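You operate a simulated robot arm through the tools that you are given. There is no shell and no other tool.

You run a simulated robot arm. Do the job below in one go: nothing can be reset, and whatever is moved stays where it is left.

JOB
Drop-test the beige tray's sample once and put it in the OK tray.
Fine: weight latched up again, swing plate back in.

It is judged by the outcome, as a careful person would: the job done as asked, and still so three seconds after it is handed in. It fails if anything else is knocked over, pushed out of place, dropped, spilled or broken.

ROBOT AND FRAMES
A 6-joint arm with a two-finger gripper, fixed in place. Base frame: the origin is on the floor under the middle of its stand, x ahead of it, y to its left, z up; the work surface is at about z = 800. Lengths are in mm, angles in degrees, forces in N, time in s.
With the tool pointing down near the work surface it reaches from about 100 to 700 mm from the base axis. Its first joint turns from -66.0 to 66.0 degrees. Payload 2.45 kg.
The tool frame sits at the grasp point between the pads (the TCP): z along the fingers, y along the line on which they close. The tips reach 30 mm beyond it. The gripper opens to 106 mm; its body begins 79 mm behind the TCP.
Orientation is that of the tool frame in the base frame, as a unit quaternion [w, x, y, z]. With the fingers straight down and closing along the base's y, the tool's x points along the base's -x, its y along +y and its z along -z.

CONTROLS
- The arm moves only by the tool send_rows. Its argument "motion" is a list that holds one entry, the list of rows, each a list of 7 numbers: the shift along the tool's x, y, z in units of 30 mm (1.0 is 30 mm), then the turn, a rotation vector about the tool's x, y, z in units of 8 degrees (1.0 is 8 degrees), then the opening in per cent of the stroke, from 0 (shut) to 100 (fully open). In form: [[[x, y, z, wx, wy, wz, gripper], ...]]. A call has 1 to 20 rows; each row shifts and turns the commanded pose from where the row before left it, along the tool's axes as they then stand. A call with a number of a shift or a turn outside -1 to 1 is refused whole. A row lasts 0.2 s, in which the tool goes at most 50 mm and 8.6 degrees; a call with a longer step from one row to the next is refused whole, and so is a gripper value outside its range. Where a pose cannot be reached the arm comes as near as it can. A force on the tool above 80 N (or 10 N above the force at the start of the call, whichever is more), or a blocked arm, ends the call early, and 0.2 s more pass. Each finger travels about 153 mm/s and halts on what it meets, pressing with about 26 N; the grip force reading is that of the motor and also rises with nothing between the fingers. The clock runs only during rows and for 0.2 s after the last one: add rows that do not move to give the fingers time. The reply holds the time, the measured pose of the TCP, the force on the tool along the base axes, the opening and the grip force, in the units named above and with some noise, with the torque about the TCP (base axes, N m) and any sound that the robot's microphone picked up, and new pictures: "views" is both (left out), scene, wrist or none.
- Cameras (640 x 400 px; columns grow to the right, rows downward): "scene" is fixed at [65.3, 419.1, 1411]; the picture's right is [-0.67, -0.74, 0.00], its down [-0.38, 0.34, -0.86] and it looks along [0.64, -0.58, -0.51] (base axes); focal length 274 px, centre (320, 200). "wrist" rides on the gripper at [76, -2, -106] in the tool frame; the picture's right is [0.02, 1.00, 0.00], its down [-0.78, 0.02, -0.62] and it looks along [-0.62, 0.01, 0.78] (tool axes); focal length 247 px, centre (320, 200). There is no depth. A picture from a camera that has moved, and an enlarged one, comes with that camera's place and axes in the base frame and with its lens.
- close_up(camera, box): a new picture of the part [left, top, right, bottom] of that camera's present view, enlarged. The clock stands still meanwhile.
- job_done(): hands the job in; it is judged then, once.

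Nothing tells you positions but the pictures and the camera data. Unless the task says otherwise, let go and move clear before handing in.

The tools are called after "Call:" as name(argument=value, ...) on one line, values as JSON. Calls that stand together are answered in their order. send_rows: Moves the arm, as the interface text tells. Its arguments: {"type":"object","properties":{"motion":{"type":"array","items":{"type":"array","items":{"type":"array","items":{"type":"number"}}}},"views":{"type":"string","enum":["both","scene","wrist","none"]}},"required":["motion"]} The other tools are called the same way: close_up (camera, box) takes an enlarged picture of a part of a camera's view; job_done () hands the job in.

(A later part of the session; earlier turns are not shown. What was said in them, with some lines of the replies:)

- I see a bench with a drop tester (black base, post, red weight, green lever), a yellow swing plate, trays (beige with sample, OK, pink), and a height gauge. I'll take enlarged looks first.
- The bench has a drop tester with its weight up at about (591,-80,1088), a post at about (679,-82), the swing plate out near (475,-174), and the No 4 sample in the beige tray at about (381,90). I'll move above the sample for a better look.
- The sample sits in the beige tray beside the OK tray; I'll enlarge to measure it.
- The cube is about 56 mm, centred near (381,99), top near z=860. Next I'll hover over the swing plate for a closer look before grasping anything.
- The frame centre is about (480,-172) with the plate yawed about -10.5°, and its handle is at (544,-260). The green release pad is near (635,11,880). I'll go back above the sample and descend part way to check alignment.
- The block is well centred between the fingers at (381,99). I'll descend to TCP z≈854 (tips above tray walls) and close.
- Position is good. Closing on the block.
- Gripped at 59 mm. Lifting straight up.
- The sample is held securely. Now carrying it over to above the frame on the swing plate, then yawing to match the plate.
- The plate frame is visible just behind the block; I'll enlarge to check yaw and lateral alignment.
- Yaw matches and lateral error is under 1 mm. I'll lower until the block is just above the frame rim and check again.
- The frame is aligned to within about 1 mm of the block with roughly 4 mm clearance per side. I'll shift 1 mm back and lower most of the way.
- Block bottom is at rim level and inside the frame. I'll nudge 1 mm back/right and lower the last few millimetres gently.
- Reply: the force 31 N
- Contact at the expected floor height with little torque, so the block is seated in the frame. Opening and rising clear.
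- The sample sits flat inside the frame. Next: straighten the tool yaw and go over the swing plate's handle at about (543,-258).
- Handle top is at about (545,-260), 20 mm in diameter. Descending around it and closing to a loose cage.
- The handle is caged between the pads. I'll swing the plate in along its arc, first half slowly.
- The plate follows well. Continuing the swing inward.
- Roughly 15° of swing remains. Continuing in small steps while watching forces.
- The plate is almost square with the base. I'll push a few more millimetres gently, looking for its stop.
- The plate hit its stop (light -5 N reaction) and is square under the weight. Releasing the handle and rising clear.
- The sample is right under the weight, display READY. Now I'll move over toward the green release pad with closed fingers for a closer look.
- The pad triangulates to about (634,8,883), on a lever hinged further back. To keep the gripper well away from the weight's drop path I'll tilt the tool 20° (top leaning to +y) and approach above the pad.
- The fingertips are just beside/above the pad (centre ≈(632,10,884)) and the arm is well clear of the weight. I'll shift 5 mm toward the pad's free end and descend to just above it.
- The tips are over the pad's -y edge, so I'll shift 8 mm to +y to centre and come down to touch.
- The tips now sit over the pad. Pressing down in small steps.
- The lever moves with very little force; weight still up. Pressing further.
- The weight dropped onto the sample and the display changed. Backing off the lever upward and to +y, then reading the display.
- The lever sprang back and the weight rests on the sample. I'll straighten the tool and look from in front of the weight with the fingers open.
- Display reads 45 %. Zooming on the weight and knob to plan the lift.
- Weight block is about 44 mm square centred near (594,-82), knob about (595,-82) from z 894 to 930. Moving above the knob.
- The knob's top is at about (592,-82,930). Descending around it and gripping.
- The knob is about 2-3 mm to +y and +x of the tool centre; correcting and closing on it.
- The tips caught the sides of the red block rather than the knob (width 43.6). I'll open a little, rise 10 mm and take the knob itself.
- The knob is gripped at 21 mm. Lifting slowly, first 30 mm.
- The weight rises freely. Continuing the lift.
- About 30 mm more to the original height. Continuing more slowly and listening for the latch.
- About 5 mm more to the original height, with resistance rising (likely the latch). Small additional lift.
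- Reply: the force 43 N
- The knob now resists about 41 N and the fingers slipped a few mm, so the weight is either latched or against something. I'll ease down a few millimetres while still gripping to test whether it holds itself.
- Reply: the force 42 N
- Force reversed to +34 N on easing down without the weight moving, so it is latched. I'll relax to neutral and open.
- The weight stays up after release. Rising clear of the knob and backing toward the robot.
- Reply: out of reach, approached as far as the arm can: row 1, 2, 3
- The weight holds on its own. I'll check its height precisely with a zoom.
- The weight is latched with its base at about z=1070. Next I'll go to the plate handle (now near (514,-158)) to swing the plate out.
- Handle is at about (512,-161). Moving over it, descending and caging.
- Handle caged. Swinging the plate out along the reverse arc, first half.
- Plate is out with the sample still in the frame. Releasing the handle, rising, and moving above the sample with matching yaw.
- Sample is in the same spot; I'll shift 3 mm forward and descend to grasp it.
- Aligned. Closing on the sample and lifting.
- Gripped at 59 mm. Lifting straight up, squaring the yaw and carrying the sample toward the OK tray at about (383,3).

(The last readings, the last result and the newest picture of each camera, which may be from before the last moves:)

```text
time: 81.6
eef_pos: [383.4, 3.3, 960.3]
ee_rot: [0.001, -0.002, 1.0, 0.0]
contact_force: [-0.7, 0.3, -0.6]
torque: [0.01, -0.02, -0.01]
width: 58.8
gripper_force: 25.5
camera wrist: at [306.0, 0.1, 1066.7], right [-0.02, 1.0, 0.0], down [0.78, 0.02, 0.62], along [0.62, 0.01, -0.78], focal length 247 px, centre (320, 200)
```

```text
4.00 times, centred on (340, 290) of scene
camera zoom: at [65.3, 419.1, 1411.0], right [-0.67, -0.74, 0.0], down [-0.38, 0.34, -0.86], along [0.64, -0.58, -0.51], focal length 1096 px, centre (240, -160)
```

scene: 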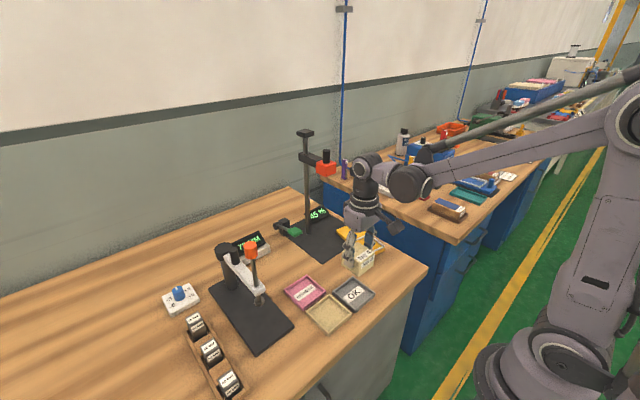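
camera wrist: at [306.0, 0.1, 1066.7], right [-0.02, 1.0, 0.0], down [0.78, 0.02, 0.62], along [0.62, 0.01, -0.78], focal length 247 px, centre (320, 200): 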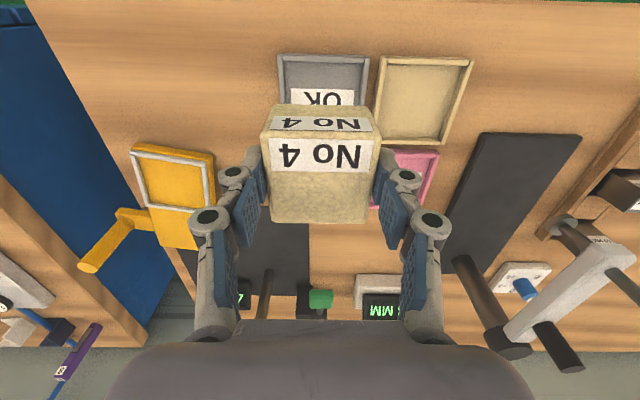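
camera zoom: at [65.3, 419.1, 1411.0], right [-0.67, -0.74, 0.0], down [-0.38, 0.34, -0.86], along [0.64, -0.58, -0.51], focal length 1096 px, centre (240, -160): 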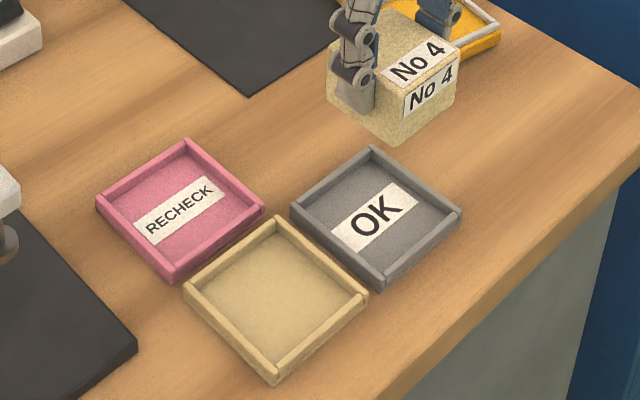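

Tray centre is about 2 mm further +y. Adjusting and lowering to just above the tray walls.

Call:
send_rows(motion=[[[0, 0.067, 0.7, 0, 0, 0, 30], [0, 0, 0.8, 0, 0, 0, 30], [0, 0, 0.8, 0, 0, 0, 30], [0, 0, 0.6, 0, 0, 0, 30], [0, 0, 0, 0, 0, 0, 30], [0, 0, 0, 0, 0, 0, 30]]], views="wrist")

Call:
close_up(camera="scene", box=[280, 240, 400, 340])

Call:
close_up(camera="wrist", box=[230, 50, 430, 240])

```text
time: 83.0
eef_pos: [383.4, 5.3, 873.4]
ee_rot: [0.001, -0.001, 1.0, 0.0]
contact_force: [-0.6, -0.7, -0.1]
torque: [-0.01, -0.03, -0.02]
width: 59.0
gripper_force: 26.1
camera wrist: at [307.2, 1.7, 979.8], right [-0.02, 1.0, 0.0], down [0.78, 0.02, 0.62], along [0.62, 0.01, -0.78], focal length 247 px, centre (320, 200)
```

wrist: 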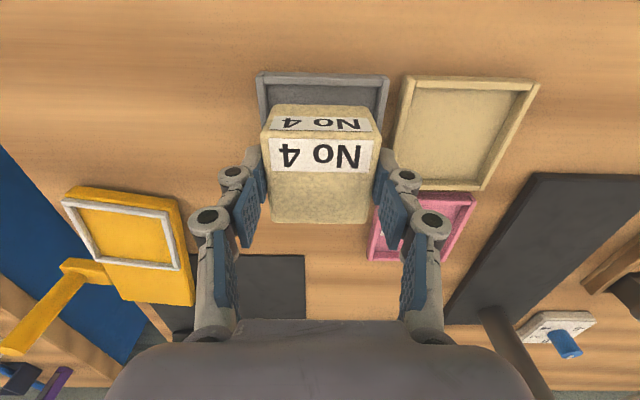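

```text
4.00 times, centred on (340, 290) of scene
camera zoom: at [65.3, 419.1, 1411.0], right [-0.67, -0.74, 0.0], down [-0.38, 0.34, -0.86], along [0.64, -0.58, -0.51], focal length 1096 px, centre (240, -160)
```

zoom: 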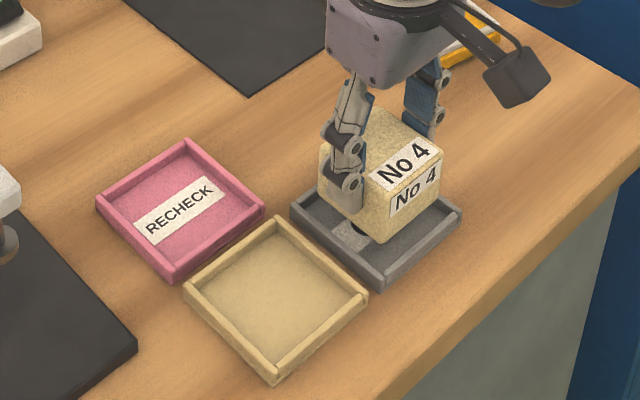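

```text
2.11 times, centred on (330, 145) of wrist
camera zoom: at [307.2, 1.7, 979.8], right [-0.02, 1.0, 0.0], down [0.78, 0.02, 0.62], along [0.62, 0.01, -0.78], focal length 520 px, centre (299, 316)
```

zoom: 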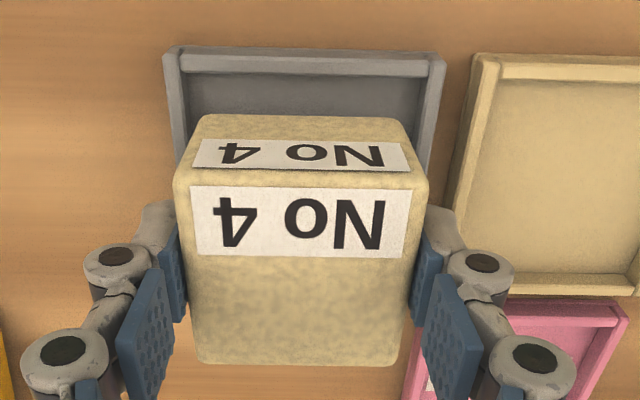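

The block is over the tray's inner area with clearance on all sides. Lowering the last 15 mm gently.

Call:
send_rows(motion=[[[0, 0, 0.2, 0, 0, 0, 30], [0, 0, 0.15, 0, 0, 0, 30], [0, 0, 0.1, 0, 0, 0, 30], [0, 0, 0.04, 0, 0, 0, 30], [0, 0, 0, 0, 0, 0, 30], [0, 0, 0, 0, 0, 0, 30]]], views="wrist")

Call:
close_up(camera="scene", box=[280, 240, 400, 340])

```text
time: 84.4
eef_pos: [384.6, 5.1, 858.9]
ee_rot: [0.0, -0.001, 1.0, -0.001]
contact_force: [-0.8, 1.0, 0.1]
torque: [0.01, 0.0, 0.02]
width: 58.8
gripper_force: 25.9
camera wrist: at [306.4, 2.0, 965.2], right [-0.02, 1.0, 0.0], down [0.78, 0.02, 0.62], along [0.62, 0.01, -0.78], focal length 247 px, centre (320, 200)
```

wrist: 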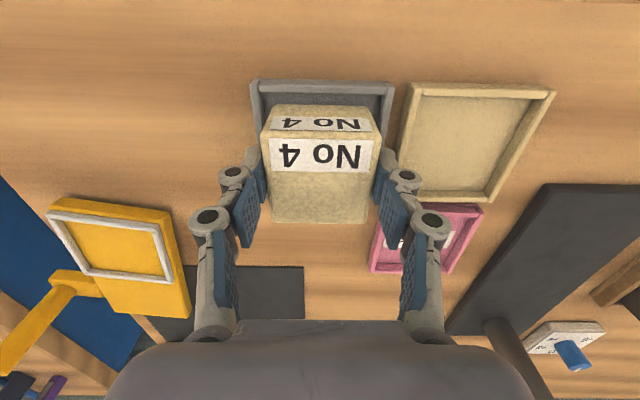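

```text
4.00 times, centred on (340, 290) of scene
camera zoom: at [65.3, 419.1, 1411.0], right [-0.67, -0.74, 0.0], down [-0.38, 0.34, -0.86], along [0.64, -0.58, -0.51], focal length 1096 px, centre (240, -160)
```

zoom: 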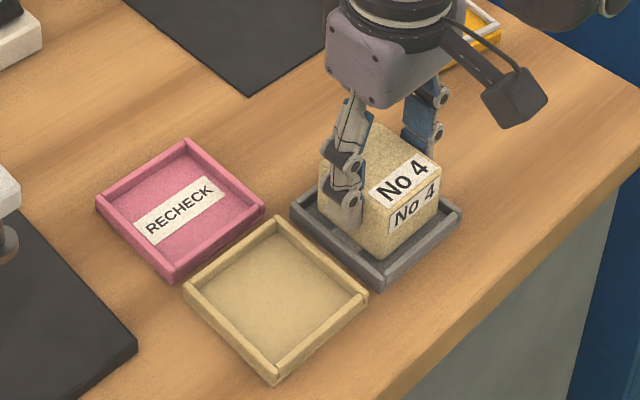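

No contact yet; lowering a few more millimetres.

Call:
send_rows(motion=[[[0, 0, 0.05, 0, 0, 0, 30], [0, 0, 0.05, 0, 0, 0, 30], [0, 0, 0, 0, 0, 0, 30]]], views="none")

```text
time: 85.2
eef_pos: [382.5, 4.3, 855.9]
ee_rot: [0.001, -0.001, 1.0, 0.0]
contact_force: [-0.4, 0.7, -0.4]
torque: [-0.02, 0.01, 0.02]
width: 59.0
gripper_force: 26.0
```

Call:
send_rows(motion=[[[0, 0, 0.05, 0, 0, 0, 30], [0, 0, 0.03, 0, 0, 0, 30], [0, 0, 0, 0, 0, 0, 30]]], views="none")

Call:
close_up(camera="scene", box=[310, 260, 390, 330])

```text
time: 86.0
eef_pos: [382.9, 5.1, 853.2]
ee_rot: [0.001, -0.001, 1.0, 0.001]
contact_force: [1.4, 1.5, 31.1]
torque: [0.01, -0.04, 0.01]
width: 59.1
gripper_force: 25.8
```

```text
5.71 times, centred on (350, 295) of scene
camera zoom: at [64.9, 419.1, 1411.1], right [-0.67, -0.74, 0.0], down [-0.38, 0.34, -0.86], along [0.64, -0.58, -0.51], focal length 1565 px, centre (149, -343)
```

zoom: 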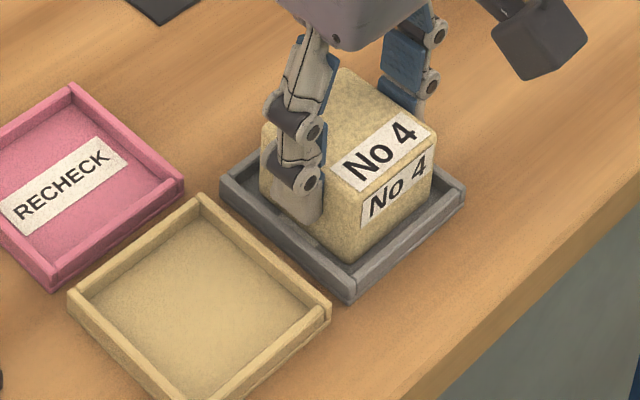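

Firm, level contact: the sample is seated. Relieving the force, opening slightly, then rising before opening further.

Call:
send_rows(motion=[[[0, 0, -0.04, 0, 0, 0, 30], [0, 0, 0, 0, 0, 0, 58], [0, 0, 0, 0, 0, 0, 62], [0, 0, 0, 0, 0, 0, 64], [0, 0, -0.3, 0, 0, 0, 64], [0, 0, -0.5, 0, 0, 0, 64], [0, 0, -0.8, 0, 0, 0, 75], [0, 0, -0.9, 0, 0, 0, 80], [0, 0, -0.9, 0, 0, 0, 80], [0, 0, 0, 0, 0, 0, 80]]])

Call:
close_up(camera="scene", box=[280, 240, 400, 340])

Call:
close_up(camera="wrist", box=[220, 40, 440, 220])

```text
time: 88.2
eef_pos: [381.5, 4.8, 956.6]
ee_rot: [0.001, -0.001, 1.0, 0.001]
contact_force: [0.5, -0.4, 0.2]
torque: [0.01, -0.01, 0.0]
width: 84.5
gripper_force: 0.0
camera wrist: at [305.5, 2.1, 1063.0], right [-0.02, 1.0, 0.0], down [0.78, 0.02, 0.62], along [0.62, 0.01, -0.78], focal length 247 px, centre (320, 200)
```

scene: 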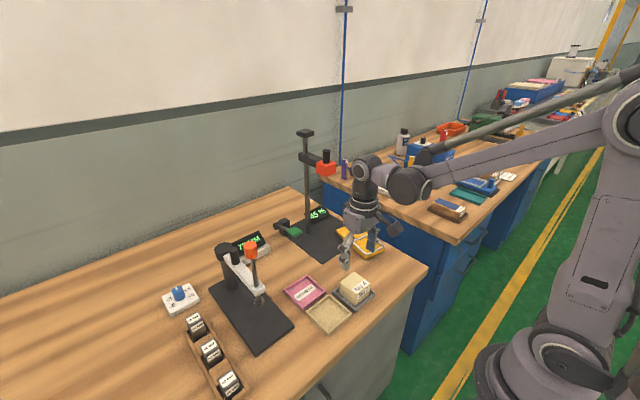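
wrist: 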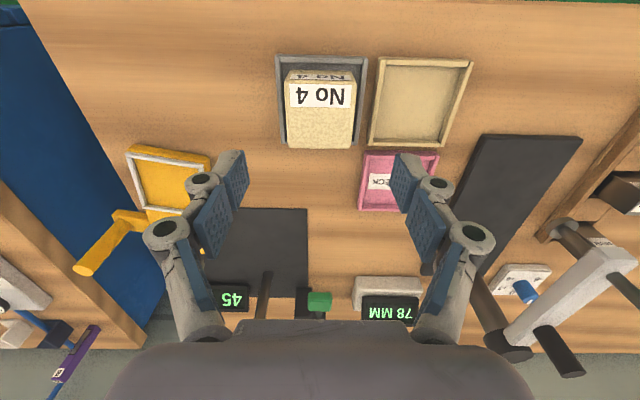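

```text
4.00 times, centred on (340, 290) of scene
camera zoom: at [65.3, 419.1, 1411.0], right [-0.67, -0.74, 0.0], down [-0.38, 0.34, -0.86], along [0.64, -0.58, -0.51], focal length 1096 px, centre (240, -160)
```

zoom: 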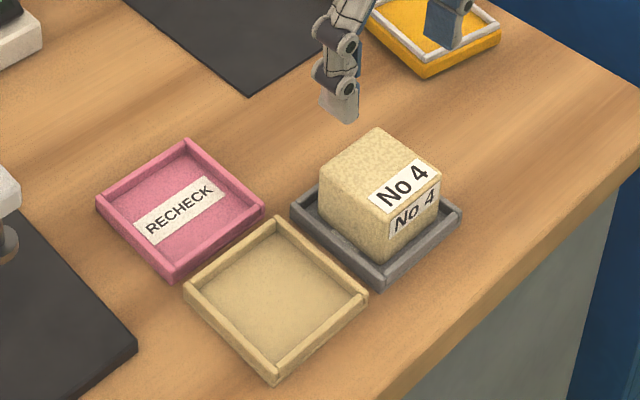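

```text
2.22 times, centred on (330, 130) of wrist
camera zoom: at [305.5, 2.1, 1063.0], right [-0.02, 1.0, 0.0], down [0.78, 0.02, 0.62], along [0.62, 0.01, -0.78], focal length 549 px, centre (298, 356)
```

zoom: 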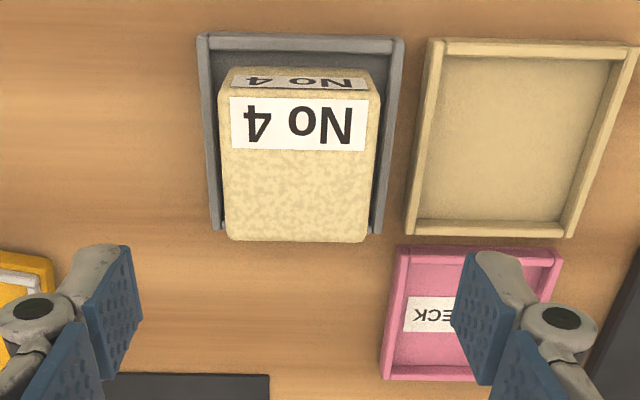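

The sample sits in the OK tray. Now returning to the plate handle to swing the empty plate back in.

Call:
send_rows(motion=[[[0, -0.4, -0.4, 0, 0, 0, 80], [-0.543, -0.85, -0.1, 0, 0, 0, 80], [-0.543, -0.85, -0.1, 0, 0, 0, 80], [-0.543, -0.85, -0.1, 0, 0, 0, 80], [-0.543, -0.85, -0.1, 0, 0, 0, 80], [-0.543, -0.85, -0.1, 0, 0, 0, 80], [-0.543, -0.85, -0.1, 0, 0, 0, 80], [-0.543, -0.85, -0.1, 0, 0, 0, 80], [-0.543, -0.85, -0.1, 0, 0, 0, 80], [-0.543, -0.85, 0, 0, 0, 0, 80], [-0.543, -0.85, 0, 0, 0, 0, 80], [0, 0, 0, 0, 0, 0, 80], [0, 0, 0, 0, 0, 0, 80]]])

Call:
close_up(camera="wrist", box=[240, 60, 440, 240])

Call:
close_up(camera="scene", box=[260, 120, 420, 270])

```text
time: 91.0
eef_pos: [546.5, -261.4, 993.3]
ee_rot: [0.001, -0.001, 1.0, 0.0]
contact_force: [-0.3, 0.1, 0.0]
torque: [0.01, -0.02, 0.03]
width: 85.1
gripper_force: 0.0
camera wrist: at [469.9, -264.5, 1099.6], right [-0.02, 1.0, 0.0], down [0.78, 0.02, 0.62], along [0.62, 0.01, -0.78], focal length 247 px, centre (320, 200)
```

scene: 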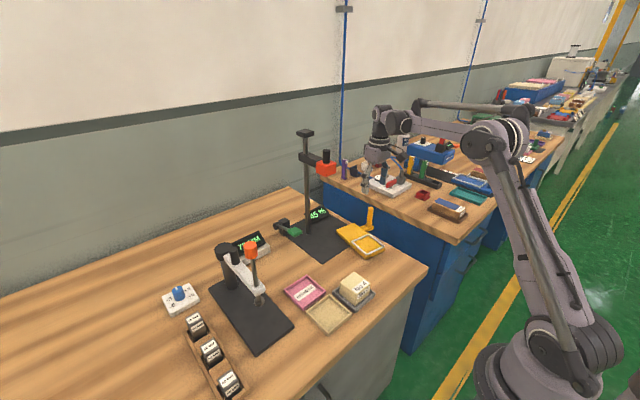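
wrist: 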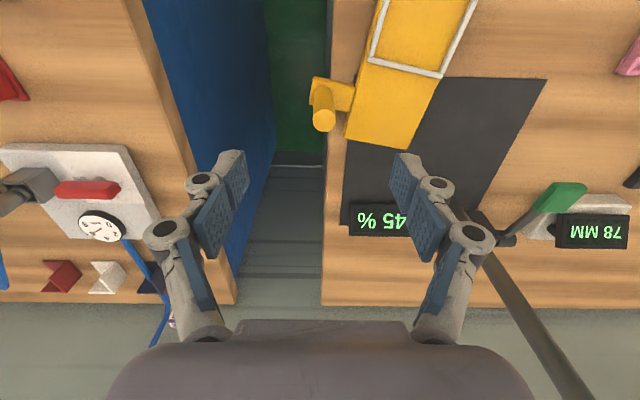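

```text
2.22 times, centred on (340, 150) of wrist
camera zoom: at [469.9, -264.5, 1099.6], right [-0.02, 1.0, 0.0], down [0.78, 0.02, 0.62], along [0.62, 0.01, -0.78], focal length 549 px, centre (276, 311)
```

zoom: 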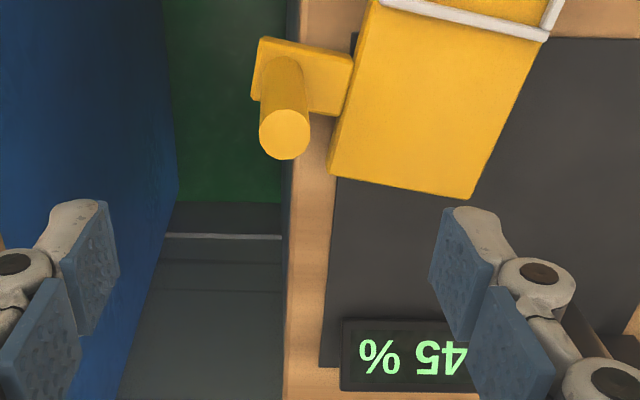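

```text
2.67 times, centred on (340, 195) of scene
camera zoom: at [65.3, 419.1, 1411.0], right [-0.67, -0.74, 0.0], down [-0.38, 0.34, -0.86], along [0.64, -0.58, -0.51], focal length 730 px, centre (267, 213)
```

zoom: 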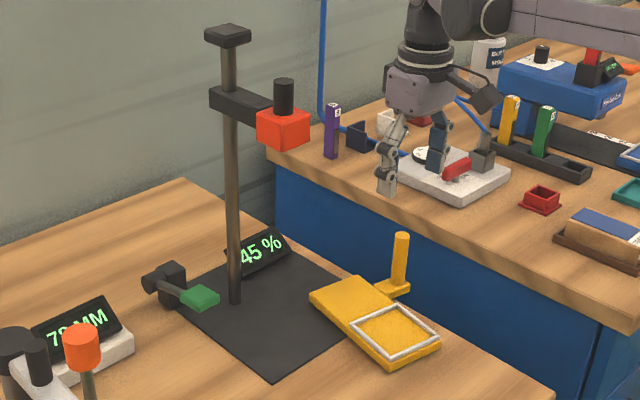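

Handle is directly under the tool. Descending, caging and swinging the plate in.

Call:
send_rows(motion=[[[0.03, 0.02, 0.8, 0, 0, 0, 80], [0, 0, 0.8, 0, 0, 0, 80], [0, 0, 0.8, 0, 0, 0, 80], [0, 0, 0.8, 0, 0, 0, 80], [0, 0, 0.15, 0, 0, 0, 80], [0, 0, 0, 0, 0, 0, 60], [0, 0, 0, 0, 0, 0, 40], [0, 0, 0, 0, 0, 0, 24], [0, 0, 0, 0, 0, 0, 24], [0, 0, 0, 0, 0, 0, 24]]], views="wrist")

Call:
close_up(camera="wrist", box=[240, 80, 440, 240])

```text
time: 93.2
eef_pos: [544.5, -261.0, 890.8]
ee_rot: [0.001, -0.001, 1.0, 0.0]
contact_force: [0.0, 0.8, -0.6]
torque: [0.06, -0.01, -0.02]
width: 26.2
gripper_force: 0.1
camera wrist: at [468.1, -264.1, 999.2], right [-0.02, 1.0, 0.0], down [0.78, 0.02, 0.62], along [0.62, 0.01, -0.78], focal length 247 px, centre (320, 200)
```

wrist: 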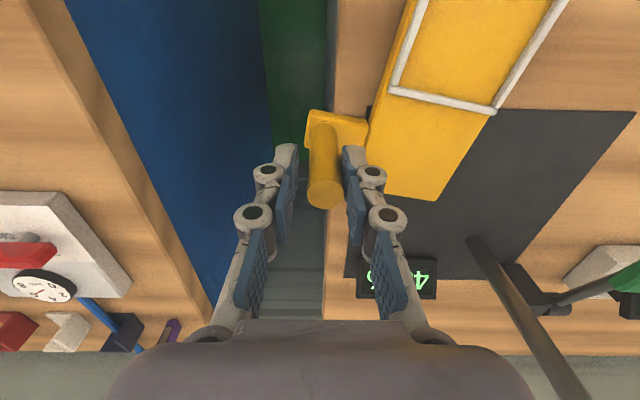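

```text
2.50 times, centred on (340, 160) of wrist
camera zoom: at [468.1, -264.1, 999.2], right [-0.02, 1.0, 0.0], down [0.78, 0.02, 0.62], along [0.62, 0.01, -0.78], focal length 617 px, centre (270, 300)
```

zoom: 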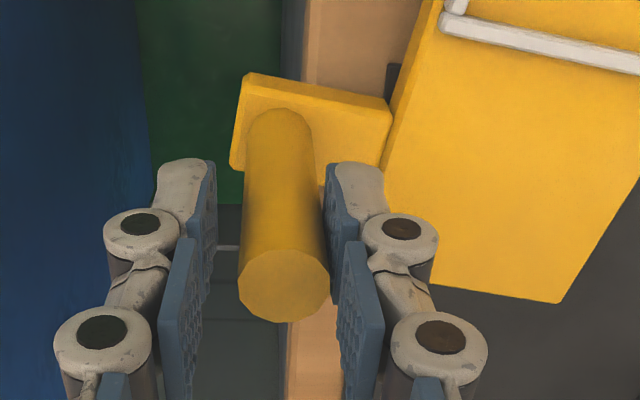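

Caged. First half of the swing in.

Call:
send_rows(motion=[[[0.172, 0.128, 0, 0, 0, 0, 24], [0.172, 0.128, 0, 0, 0, 0, 24], [0.148, 0.153, 0, 0, 0, 0, 24], [0.148, 0.153, 0, 0, 0, 0, 24], [0.122, 0.175, 0, 0, 0, 0, 24], [0.122, 0.175, 0, 0, 0, 0, 24], [0.095, 0.192, 0, 0, 0, 0, 24], [0.095, 0.192, 0, 0, 0, 0, 24], [0.062, 0.203, 0, 0, 0, 0, 24], [0.062, 0.203, 0, 0, 0, 0, 24], [0.03, 0.212, 0, 0, 0, 0, 24], [0, 0, 0, 0, 0, 0, 24]]])

```text
time: 95.8
eef_pos: [508.7, -204.7, 893.1]
ee_rot: [0.0, -0.001, 1.0, 0.0]
contact_force: [0.5, 0.6, -0.7]
torque: [-0.01, 0.01, -0.01]
width: 25.6
gripper_force: 0.0
camera wrist: at [431.1, -207.0, 998.8], right [-0.02, 1.0, 0.0], down [0.78, 0.02, 0.62], along [0.62, 0.01, -0.78], focal length 247 px, centre (320, 200)
```

scene: 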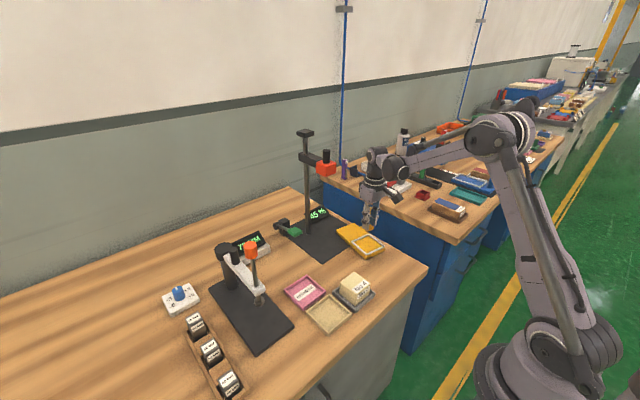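
wrist: 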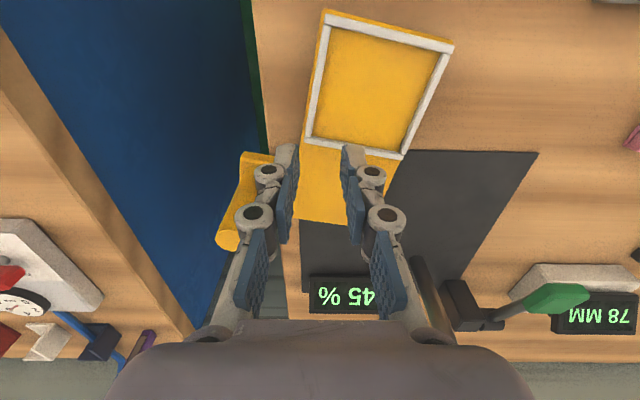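

The handle slipped out of the loose cage at the start and the plate barely moved. I'll rise, re-centre over the handle and retry with a tighter cage.

Call:
send_rows(motion=[[[0, 0, -0.6, 0, 0, 0, 24], [0, 0, -0.9, 0, 0, 0, 24], [0, 0, -0.9, 0, 0, 0, 40], [0, 0, -0.9, 0, 0, 0, 60], [-0.36, -0.61, 0, 0, 0, 0, 70], [-0.36, -0.61, 0, 0, 0, 0, 70], [-0.36, -0.61, 0, 0, 0, 0, 70], [0, 0, 0, 0, 0, 0, 70], [0, 0, 0, 0, 0, 0, 70]]])

Call:
close_up(camera="wrist", box=[240, 60, 440, 240])

Call:
close_up(camera="scene", box=[260, 120, 420, 270])

```text
time: 97.8
eef_pos: [540.4, -257.7, 991.1]
ee_rot: [0.001, 0.0, 1.0, 0.001]
contact_force: [0.2, -0.5, 1.2]
torque: [-0.01, -0.01, -0.03]
width: 74.2
gripper_force: 0.1
camera wrist: at [463.4, -261.9, 1097.9], right [-0.02, 1.0, 0.0], down [0.78, 0.02, 0.62], along [0.62, 0.01, -0.78], focal length 247 px, centre (320, 200)
```

scene: 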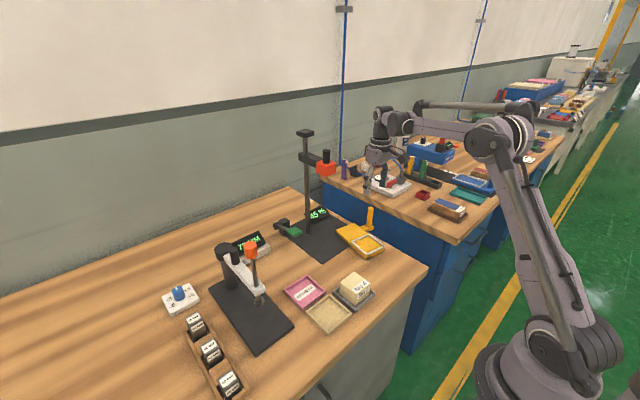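
wrist: 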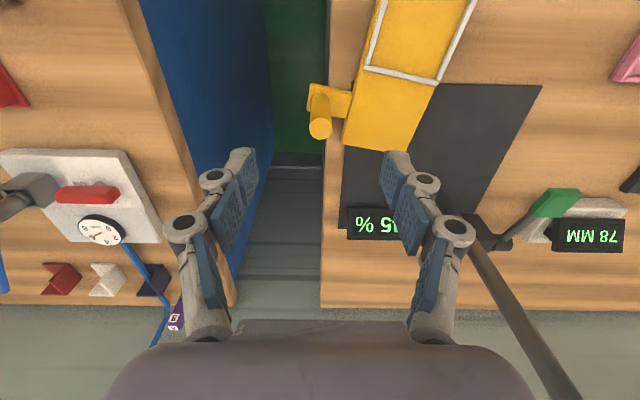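

```text
2.22 times, centred on (340, 150) of wrist
camera zoom: at [463.4, -261.9, 1097.9], right [-0.02, 1.0, 0.0], down [0.78, 0.02, 0.62], along [0.62, 0.01, -0.78], focal length 549 px, centre (276, 311)
```

zoom: 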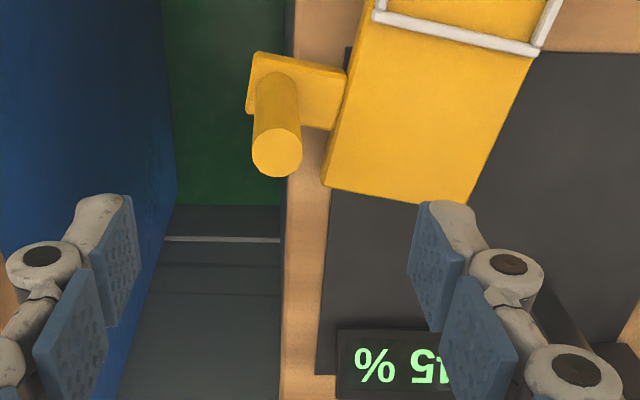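

```text
2.67 times, centred on (340, 195) of scene
camera zoom: at [65.3, 419.1, 1411.0], right [-0.67, -0.74, 0.0], down [-0.38, 0.34, -0.86], along [0.64, -0.58, -0.51], focal length 730 px, centre (267, 213)
```

zoom: 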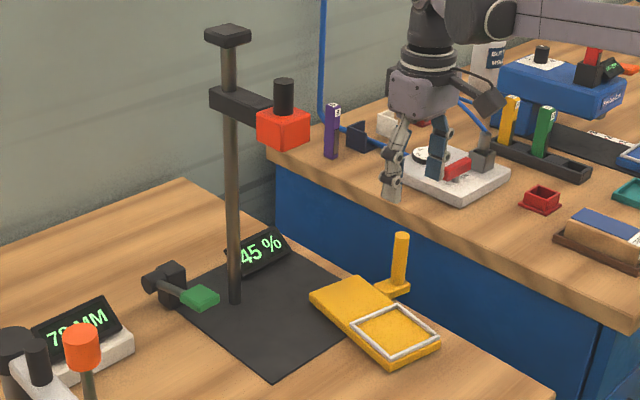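

The plate is unchanged with the handle at (545,-261). I'll descend centred on it and this time actually grip it.

Call:
send_rows(motion=[[[-0.2, 0, 0.8, 0, 0, 0, 70], [0, 0, 0.8, 0, 0, 0, 70], [0, 0, 0.8, 0, 0, 0, 70], [0, 0, 0.8, 0, 0, 0, 70], [0, 0, 0.2, 0, 0, 0, 70], [0, 0, 0, 0, 0, 0, 50], [0, 0, 0, 0, 0, 0, 30], [0, 0, 0, 0, 0, 0, 16], [0, 0, 0, 0, 0, 0, 14], [0, 0, 0, 0, 0, 0, 14]]], views="wrist")

Call:
close_up(camera="wrist", box=[240, 80, 440, 240])

```text
time: 100.0
eef_pos: [546.3, -258.6, 888.7]
ee_rot: [0.001, -0.001, 1.0, 0.001]
contact_force: [-1.7, 7.0, -5.1]
torque: [0.21, 0.04, -0.01]
width: 19.5
gripper_force: 44.9
camera wrist: at [469.8, -261.3, 995.3], right [-0.02, 1.0, 0.0], down [0.78, 0.02, 0.62], along [0.62, 0.02, -0.78], focal length 247 px, centre (320, 200)
```

wrist: 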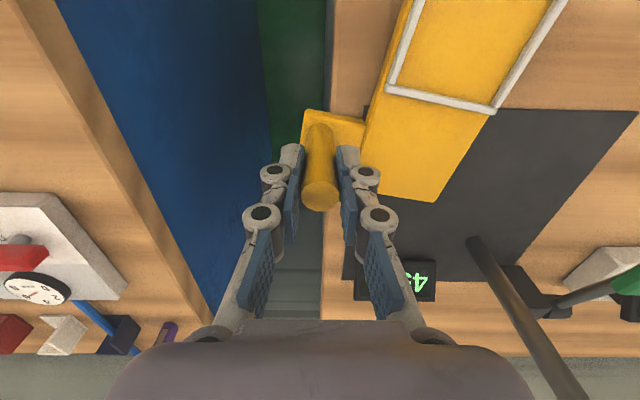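

```text
2.50 times, centred on (340, 160) of wrist
camera zoom: at [469.8, -261.3, 995.3], right [-0.02, 1.0, 0.0], down [0.78, 0.02, 0.62], along [0.62, 0.02, -0.78], focal length 617 px, centre (270, 300)
```

zoom: 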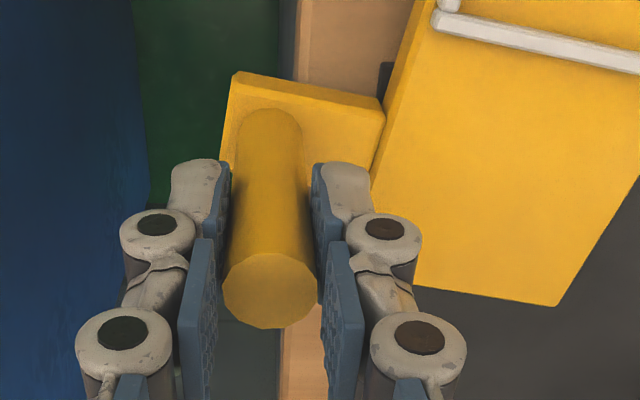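

Handle gripped. Swinging along the arc, first few steps with a lighter grip.

Call:
send_rows(motion=[[[0.172, 0.128, 0, 0, 0, 0, 16], [0.172, 0.128, 0, 0, 0, 0, 16], [0.148, 0.153, 0, 0, 0, 0, 16], [0.148, 0.153, 0, 0, 0, 0, 16], [0.122, 0.175, 0, 0, 0, 0, 16], [0.122, 0.175, 0, 0, 0, 0, 16], [0, 0, 0, 0, 0, 0, 16]]])

```text
time: 101.6
eef_pos: [518.0, -233.9, 888.1]
ee_rot: [-0.001, 0.0, 1.0, 0.0]
contact_force: [-10.9, -11.6, -4.0]
torque: [-0.26, 0.22, -0.33]
width: 19.4
gripper_force: 43.9
camera wrist: at [442.1, -236.1, 995.8], right [-0.02, 1.0, 0.0], down [0.78, 0.02, 0.62], along [0.62, 0.01, -0.78], focal length 247 px, centre (320, 200)
```

scene: 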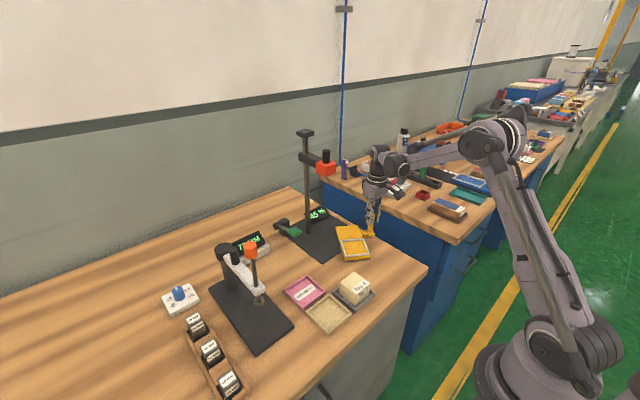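
wrist: 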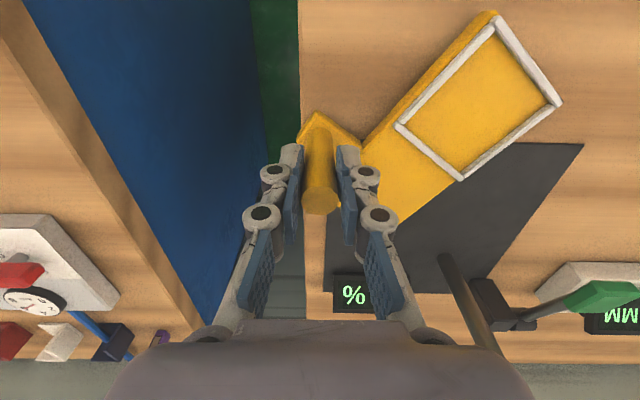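

The plate follows. Continuing the swing.

Call:
send_rows(motion=[[[0.11, 0.182, 0, 0, 0, 0, 16], [0.105, 0.187, 0, 0, 0, 0, 16], [0.062, 0.203, 0, 0, 0, 0, 16], [0.062, 0.203, 0, 0, 0, 0, 16], [0.03, 0.212, 0, 0, 0, 0, 16], [0.03, 0.212, 0, 0, 0, 0, 16], [-0.003, 0.213, 0, 0, 0, 0, 16], [-0.003, 0.213, 0, 0, 0, 0, 16], [0, 0, 0, 0, 0, 0, 16]]])

```text
time: 103.6
eef_pos: [508.9, -181.6, 887.5]
ee_rot: [0.001, -0.002, 1.0, 0.0]
contact_force: [-2.3, -3.9, -0.1]
torque: [-0.16, 0.02, -0.31]
width: 19.6
gripper_force: 44.4
camera wrist: at [431.4, -185.3, 995.4], right [-0.02, 1.0, 0.0], down [0.78, 0.02, 0.62], along [0.62, 0.01, -0.78], focal length 247 px, centre (320, 200)
```

scene: 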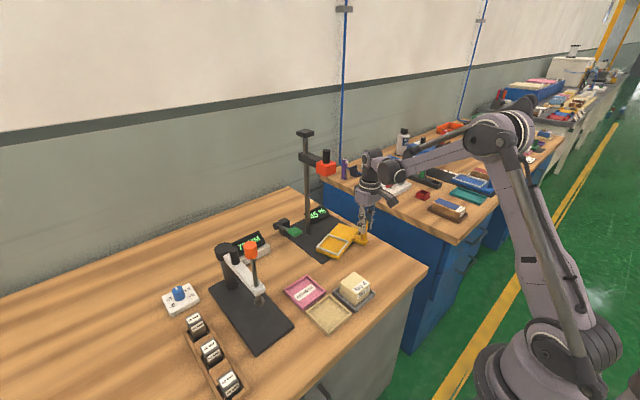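
wrist: 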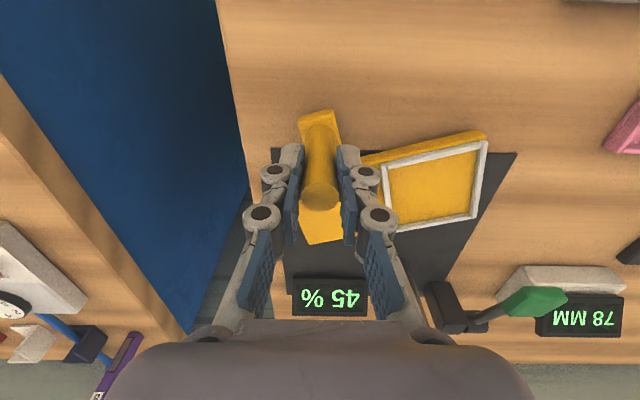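

About 20 mm of handle travel remains. Continuing, then creeping to the stop.

Call:
send_rows(motion=[[[-0.035, 0.2, 0, 0, 0, 0, 16], [-0.05, 0.2, 0, 0, 0, 0, 16], [-0.06, 0.18, 0, 0, 0, 0, 16], [0, 0, 0, 0, 0, 0, 16]]])

```text
time: 104.6
eef_pos: [511.8, -165.3, 889.1]
ee_rot: [0.001, -0.001, 1.0, 0.0]
contact_force: [-2.7, -4.5, -2.0]
torque: [-0.18, 0.14, -0.36]
width: 19.5
gripper_force: 44.9
camera wrist: at [435.4, -168.2, 995.4], right [-0.02, 1.0, 0.0], down [0.78, 0.02, 0.62], along [0.62, 0.01, -0.78], focal length 247 px, centre (320, 200)
```

scene: 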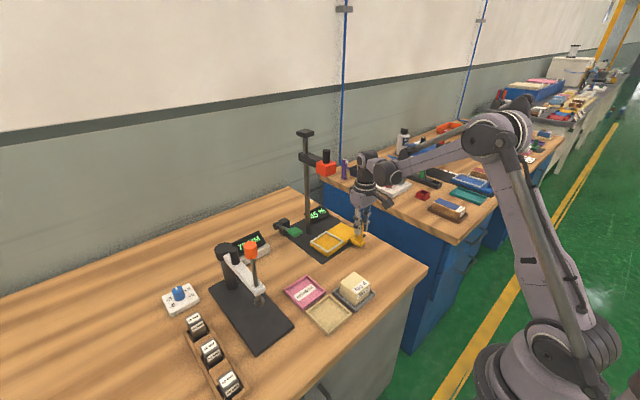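
wrist: 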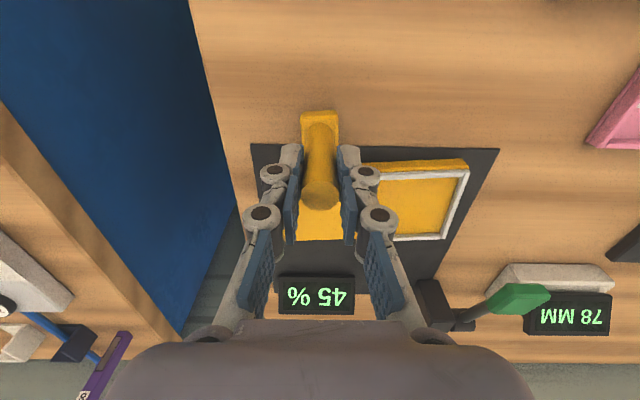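

Call:
send_rows(motion=[[[-0.025, 0.06, 0, 0, 0, 0, 16], [-0.025, 0.06, 0, 0, 0, 0, 16], [0, 0, 0, 0, 0, 0, 16]]], views="wrist")

```text
time: 105.4
eef_pos: [514.0, -161.4, 888.8]
ee_rot: [0.001, -0.001, 1.0, 0.0]
contact_force: [-3.3, -3.0, 0.7]
torque: [-0.14, 0.11, -0.34]
width: 19.6
gripper_force: 44.4
camera wrist: at [437.0, -164.5, 995.4], right [-0.02, 1.0, 0.0], down [0.78, 0.02, 0.62], along [0.62, 0.01, -0.78], focal length 247 px, centre (320, 200)
```

wrist: 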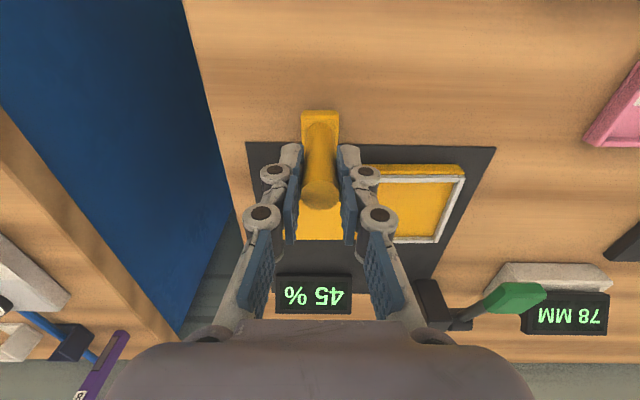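

Call:
send_rows(motion=[[[-0.015, 0.03, 0, 0, 0, 0, 16], [-0.015, 0.03, 0, 0, 0, 0, 16], [0, 0, 0, 0, 0, 0, 16]]], views="none")

Call:
close_up(camera="wrist", box=[230, 90, 510, 290])

```text
time: 106.2
eef_pos: [514.4, -160.6, 889.2]
ee_rot: [0.001, -0.001, 1.0, 0.0]
contact_force: [-3.9, -4.3, -5.3]
torque: [-0.11, 0.05, -0.35]
width: 19.6
gripper_force: 44.4
```

```text
2.00 times, centred on (370, 190) of wrist
camera zoom: at [437.8, -162.7, 995.4], right [-0.02, 1.0, 0.0], down [0.78, 0.02, 0.62], along [0.62, 0.01, -0.78], focal length 494 px, centre (220, 220)
```

zoom: 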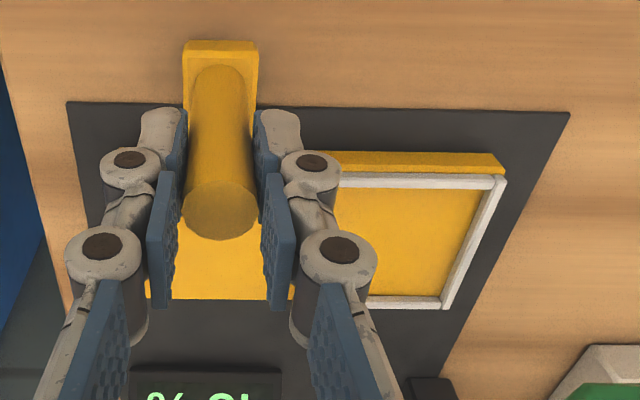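

Call:
send_rows(motion=[[[-0.015, 0.035, 0, 0, 0, 0, 16], [-0.015, 0.035, 0, 0, 0, 0, 16], [0, 0, 0, 0, 0, 0, 16]]], views="none")

Call:
close_up(camera="wrist", box=[230, 90, 510, 290])

```text
time: 107.0
eef_pos: [515.0, -159.7, 889.0]
ee_rot: [0.001, 0.0, 1.0, -0.001]
contact_force: [-6.5, -14.3, -7.1]
torque: [-0.31, -0.27, 0.05]
width: 19.4
gripper_force: 44.7
```

```text
2.00 times, centred on (370, 190) of wrist
camera zoom: at [438.0, -161.8, 995.5], right [-0.02, 1.0, 0.0], down [0.78, 0.02, 0.62], along [0.62, 0.01, -0.78], focal length 494 px, centre (220, 220)
```

zoom: 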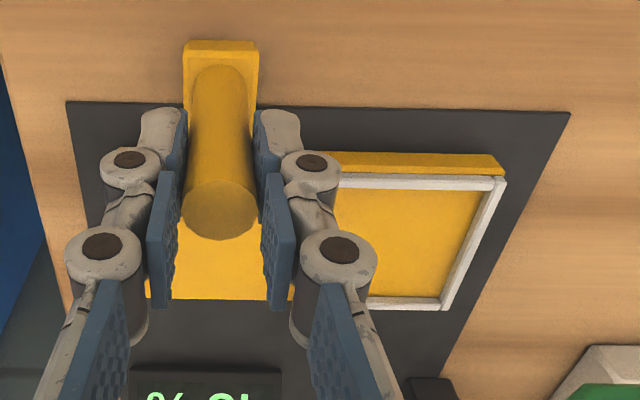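

The plate is against its stop (reaction -14 N, no further motion). Releasing the handle, rising and backing away.

Call:
send_rows(motion=[[[0, -0.02, 0, 0, 0, 0, 25], [0, 0, 0, 0, 0, 0, 45], [0, 0, 0, 0, 0, 0, 55], [0, 0, -0.6, 0, 0, 0, 55], [0, 0, -0.8, 0, 0, 0, 55], [0.3, 0, -0.8, 0, 0, 0, 55], [0.8, 0, -0.6, 0, 0, 0, 55], [0.9, 0, 0, 0, 0, 0, 55], [0.9, 0, 0, 0, 0, 0, 55], [0.9, 0, 0, 0, 0, 0, 55], [0, 0, 0, 0, 0, 0, 55]]])

Call:
close_up(camera="scene", box=[260, 120, 420, 270])

Call:
close_up(camera="wrist", box=[230, 60, 510, 320])

Call:
close_up(camera="scene", box=[270, 120, 350, 250])

```text
time: 109.4
eef_pos: [400.8, -159.7, 973.3]
ee_rot: [0.002, -0.001, 1.0, -0.001]
contact_force: [0.2, 0.1, -1.0]
torque: [0.01, 0.0, 0.01]
width: 58.2
gripper_force: 0.1
camera wrist: at [323.8, -161.4, 1079.7], right [-0.02, 1.0, 0.0], down [0.78, 0.02, 0.62], along [0.62, 0.01, -0.78], focal length 247 px, centre (320, 200)
```

scene: 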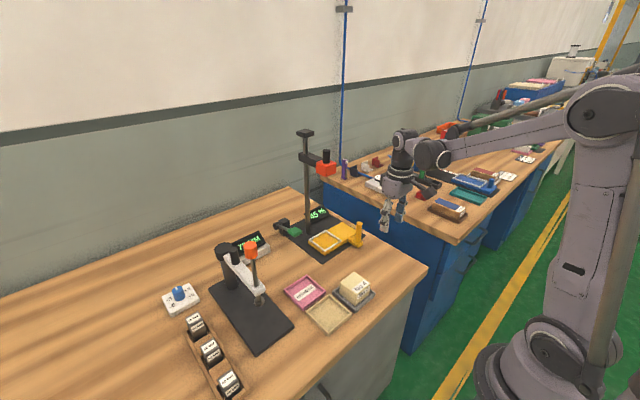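
wrist: 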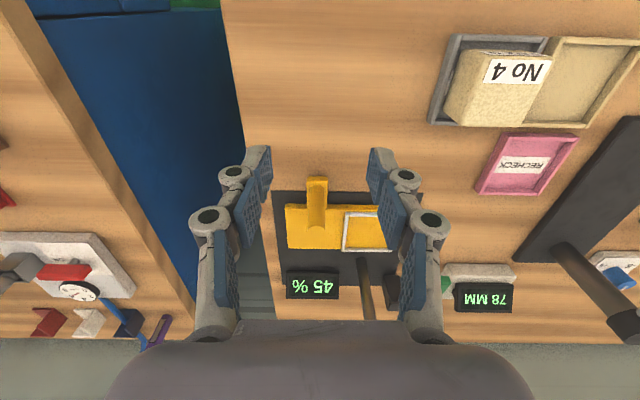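

```text
2.67 times, centred on (340, 195) of scene
camera zoom: at [65.3, 419.1, 1411.0], right [-0.67, -0.74, 0.0], down [-0.38, 0.34, -0.86], along [0.64, -0.58, -0.51], focal length 730 px, centre (267, 213)
```

zoom: 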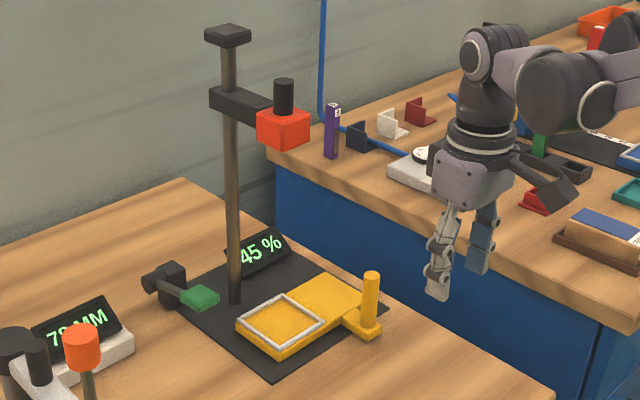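

```text
1.54 times, centred on (370, 190) of wrist
camera zoom: at [323.8, -161.4, 1079.7], right [-0.02, 1.0, 0.0], down [0.78, 0.02, 0.62], along [0.62, 0.01, -0.78], focal length 380 px, centre (243, 215)
```

zoom: 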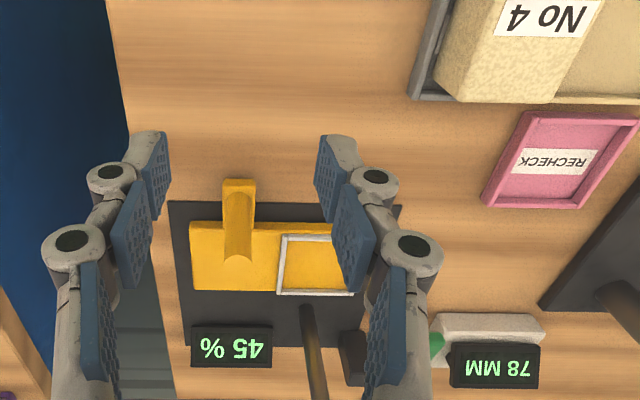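

```text
3.08 times, centred on (310, 185) of scene
camera zoom: at [65.3, 419.1, 1411.0], right [-0.67, -0.74, 0.0], down [-0.38, 0.34, -0.86], along [0.64, -0.58, -0.51], focal length 843 px, centre (351, 246)
```

zoom: 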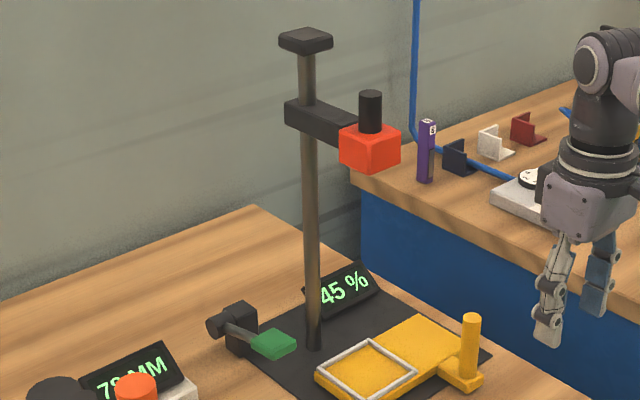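

Plate is in, weight is still up and the sample is in the OK tray. I'll raise the arm clear and do a final check.

Call:
send_rows(motion=[[[0.3, 0, -0.9, 0, 0, 0, 55], [0.3, 0, -0.9, 0, 0, 0, 55], [0.3, 0, -0.9, 0, 0, 0, 55], [0.3, 0, -0.9, 0, 0, 0, 55], [0, 0, -0.9, 0, 0, 0, 55], [0, 0, -0.9, 0, 0, 0, 55], [0, 0, 0, 0, 0, 0, 55], [0, 0, 0, 0, 0, 0, 55]]])

Call:
close_up(camera="scene", box=[150, 120, 430, 400])

Call:
close_up(camera="scene", box=[270, 260, 390, 340])

```text
time: 111.2
eef_pos: [364.9, -158.5, 1135.1]
ee_rot: [0.001, -0.001, 1.0, 0.0]
contact_force: [-0.5, 0.6, -0.7]
torque: [0.03, -0.02, 0.06]
width: 58.3
gripper_force: 0.0
camera wrist: at [288.0, -161.5, 1241.6], right [-0.02, 1.0, 0.0], down [0.78, 0.02, 0.62], along [0.62, 0.01, -0.78], focal length 247 px, centre (320, 200)
```

scene: 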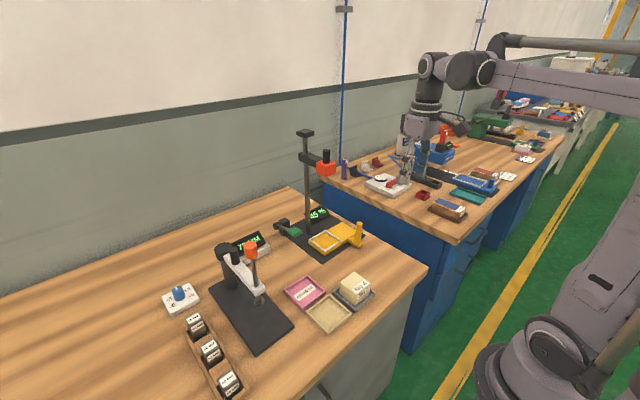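
wrist: 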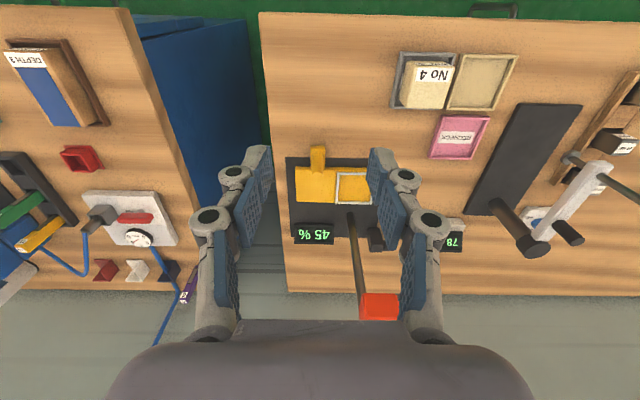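

```text
1.43 times, centred on (290, 260) of scene
camera zoom: at [65.3, 419.1, 1411.0], right [-0.67, -0.74, 0.0], down [-0.38, 0.34, -0.86], along [0.64, -0.58, -0.51], focal length 391 px, centre (363, 114)
```

zoom: 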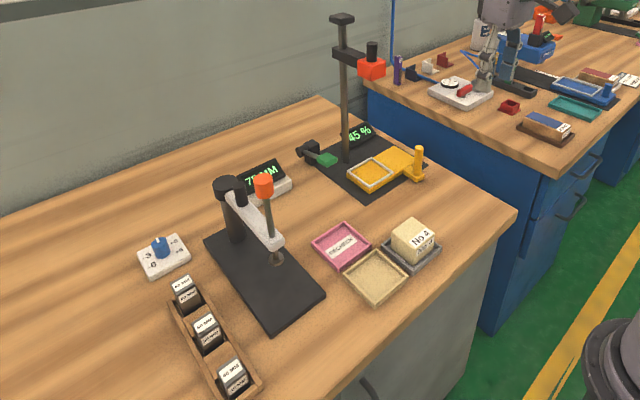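

```text
5.00 times, centred on (330, 300) of scene
camera zoom: at [65.3, 419.1, 1411.0], right [-0.67, -0.74, 0.0], down [-0.38, 0.34, -0.86], along [0.64, -0.58, -0.51], focal length 1369 px, centre (270, -300)
```

zoom: 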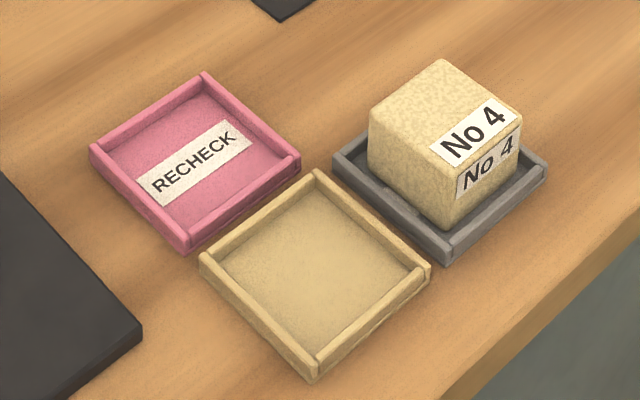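

The sample is flat in the OK tray after one drop, which read 45 %. The weight is latched up, the swing plate is back in, the other items are where they were, and the arm is clear. Handing in.

Call:
job_done()

```text
The job is handed in.
```

I drop-tested sample No 4 once (the display read 45 %) and put it flat in the OK tray. The job is handed in.

- **Weight:** it is latched up again. It held still when I pushed on it in both directions, and it stayed up after I let go. It sits about 5 mm lower than before the drop, judging from the pictures.
- **Swing plate:** it is back in against its stop. On the final swing-in the handle slipped out of the gripper once and the plate hardly moved. I gripped the handle properly and the second try worked.
- **Display:** it still shows 45 % and has not gone back to READY.
- **Rest of the bench:** nothing else looks moved in the last pictures, and the arm is clear.
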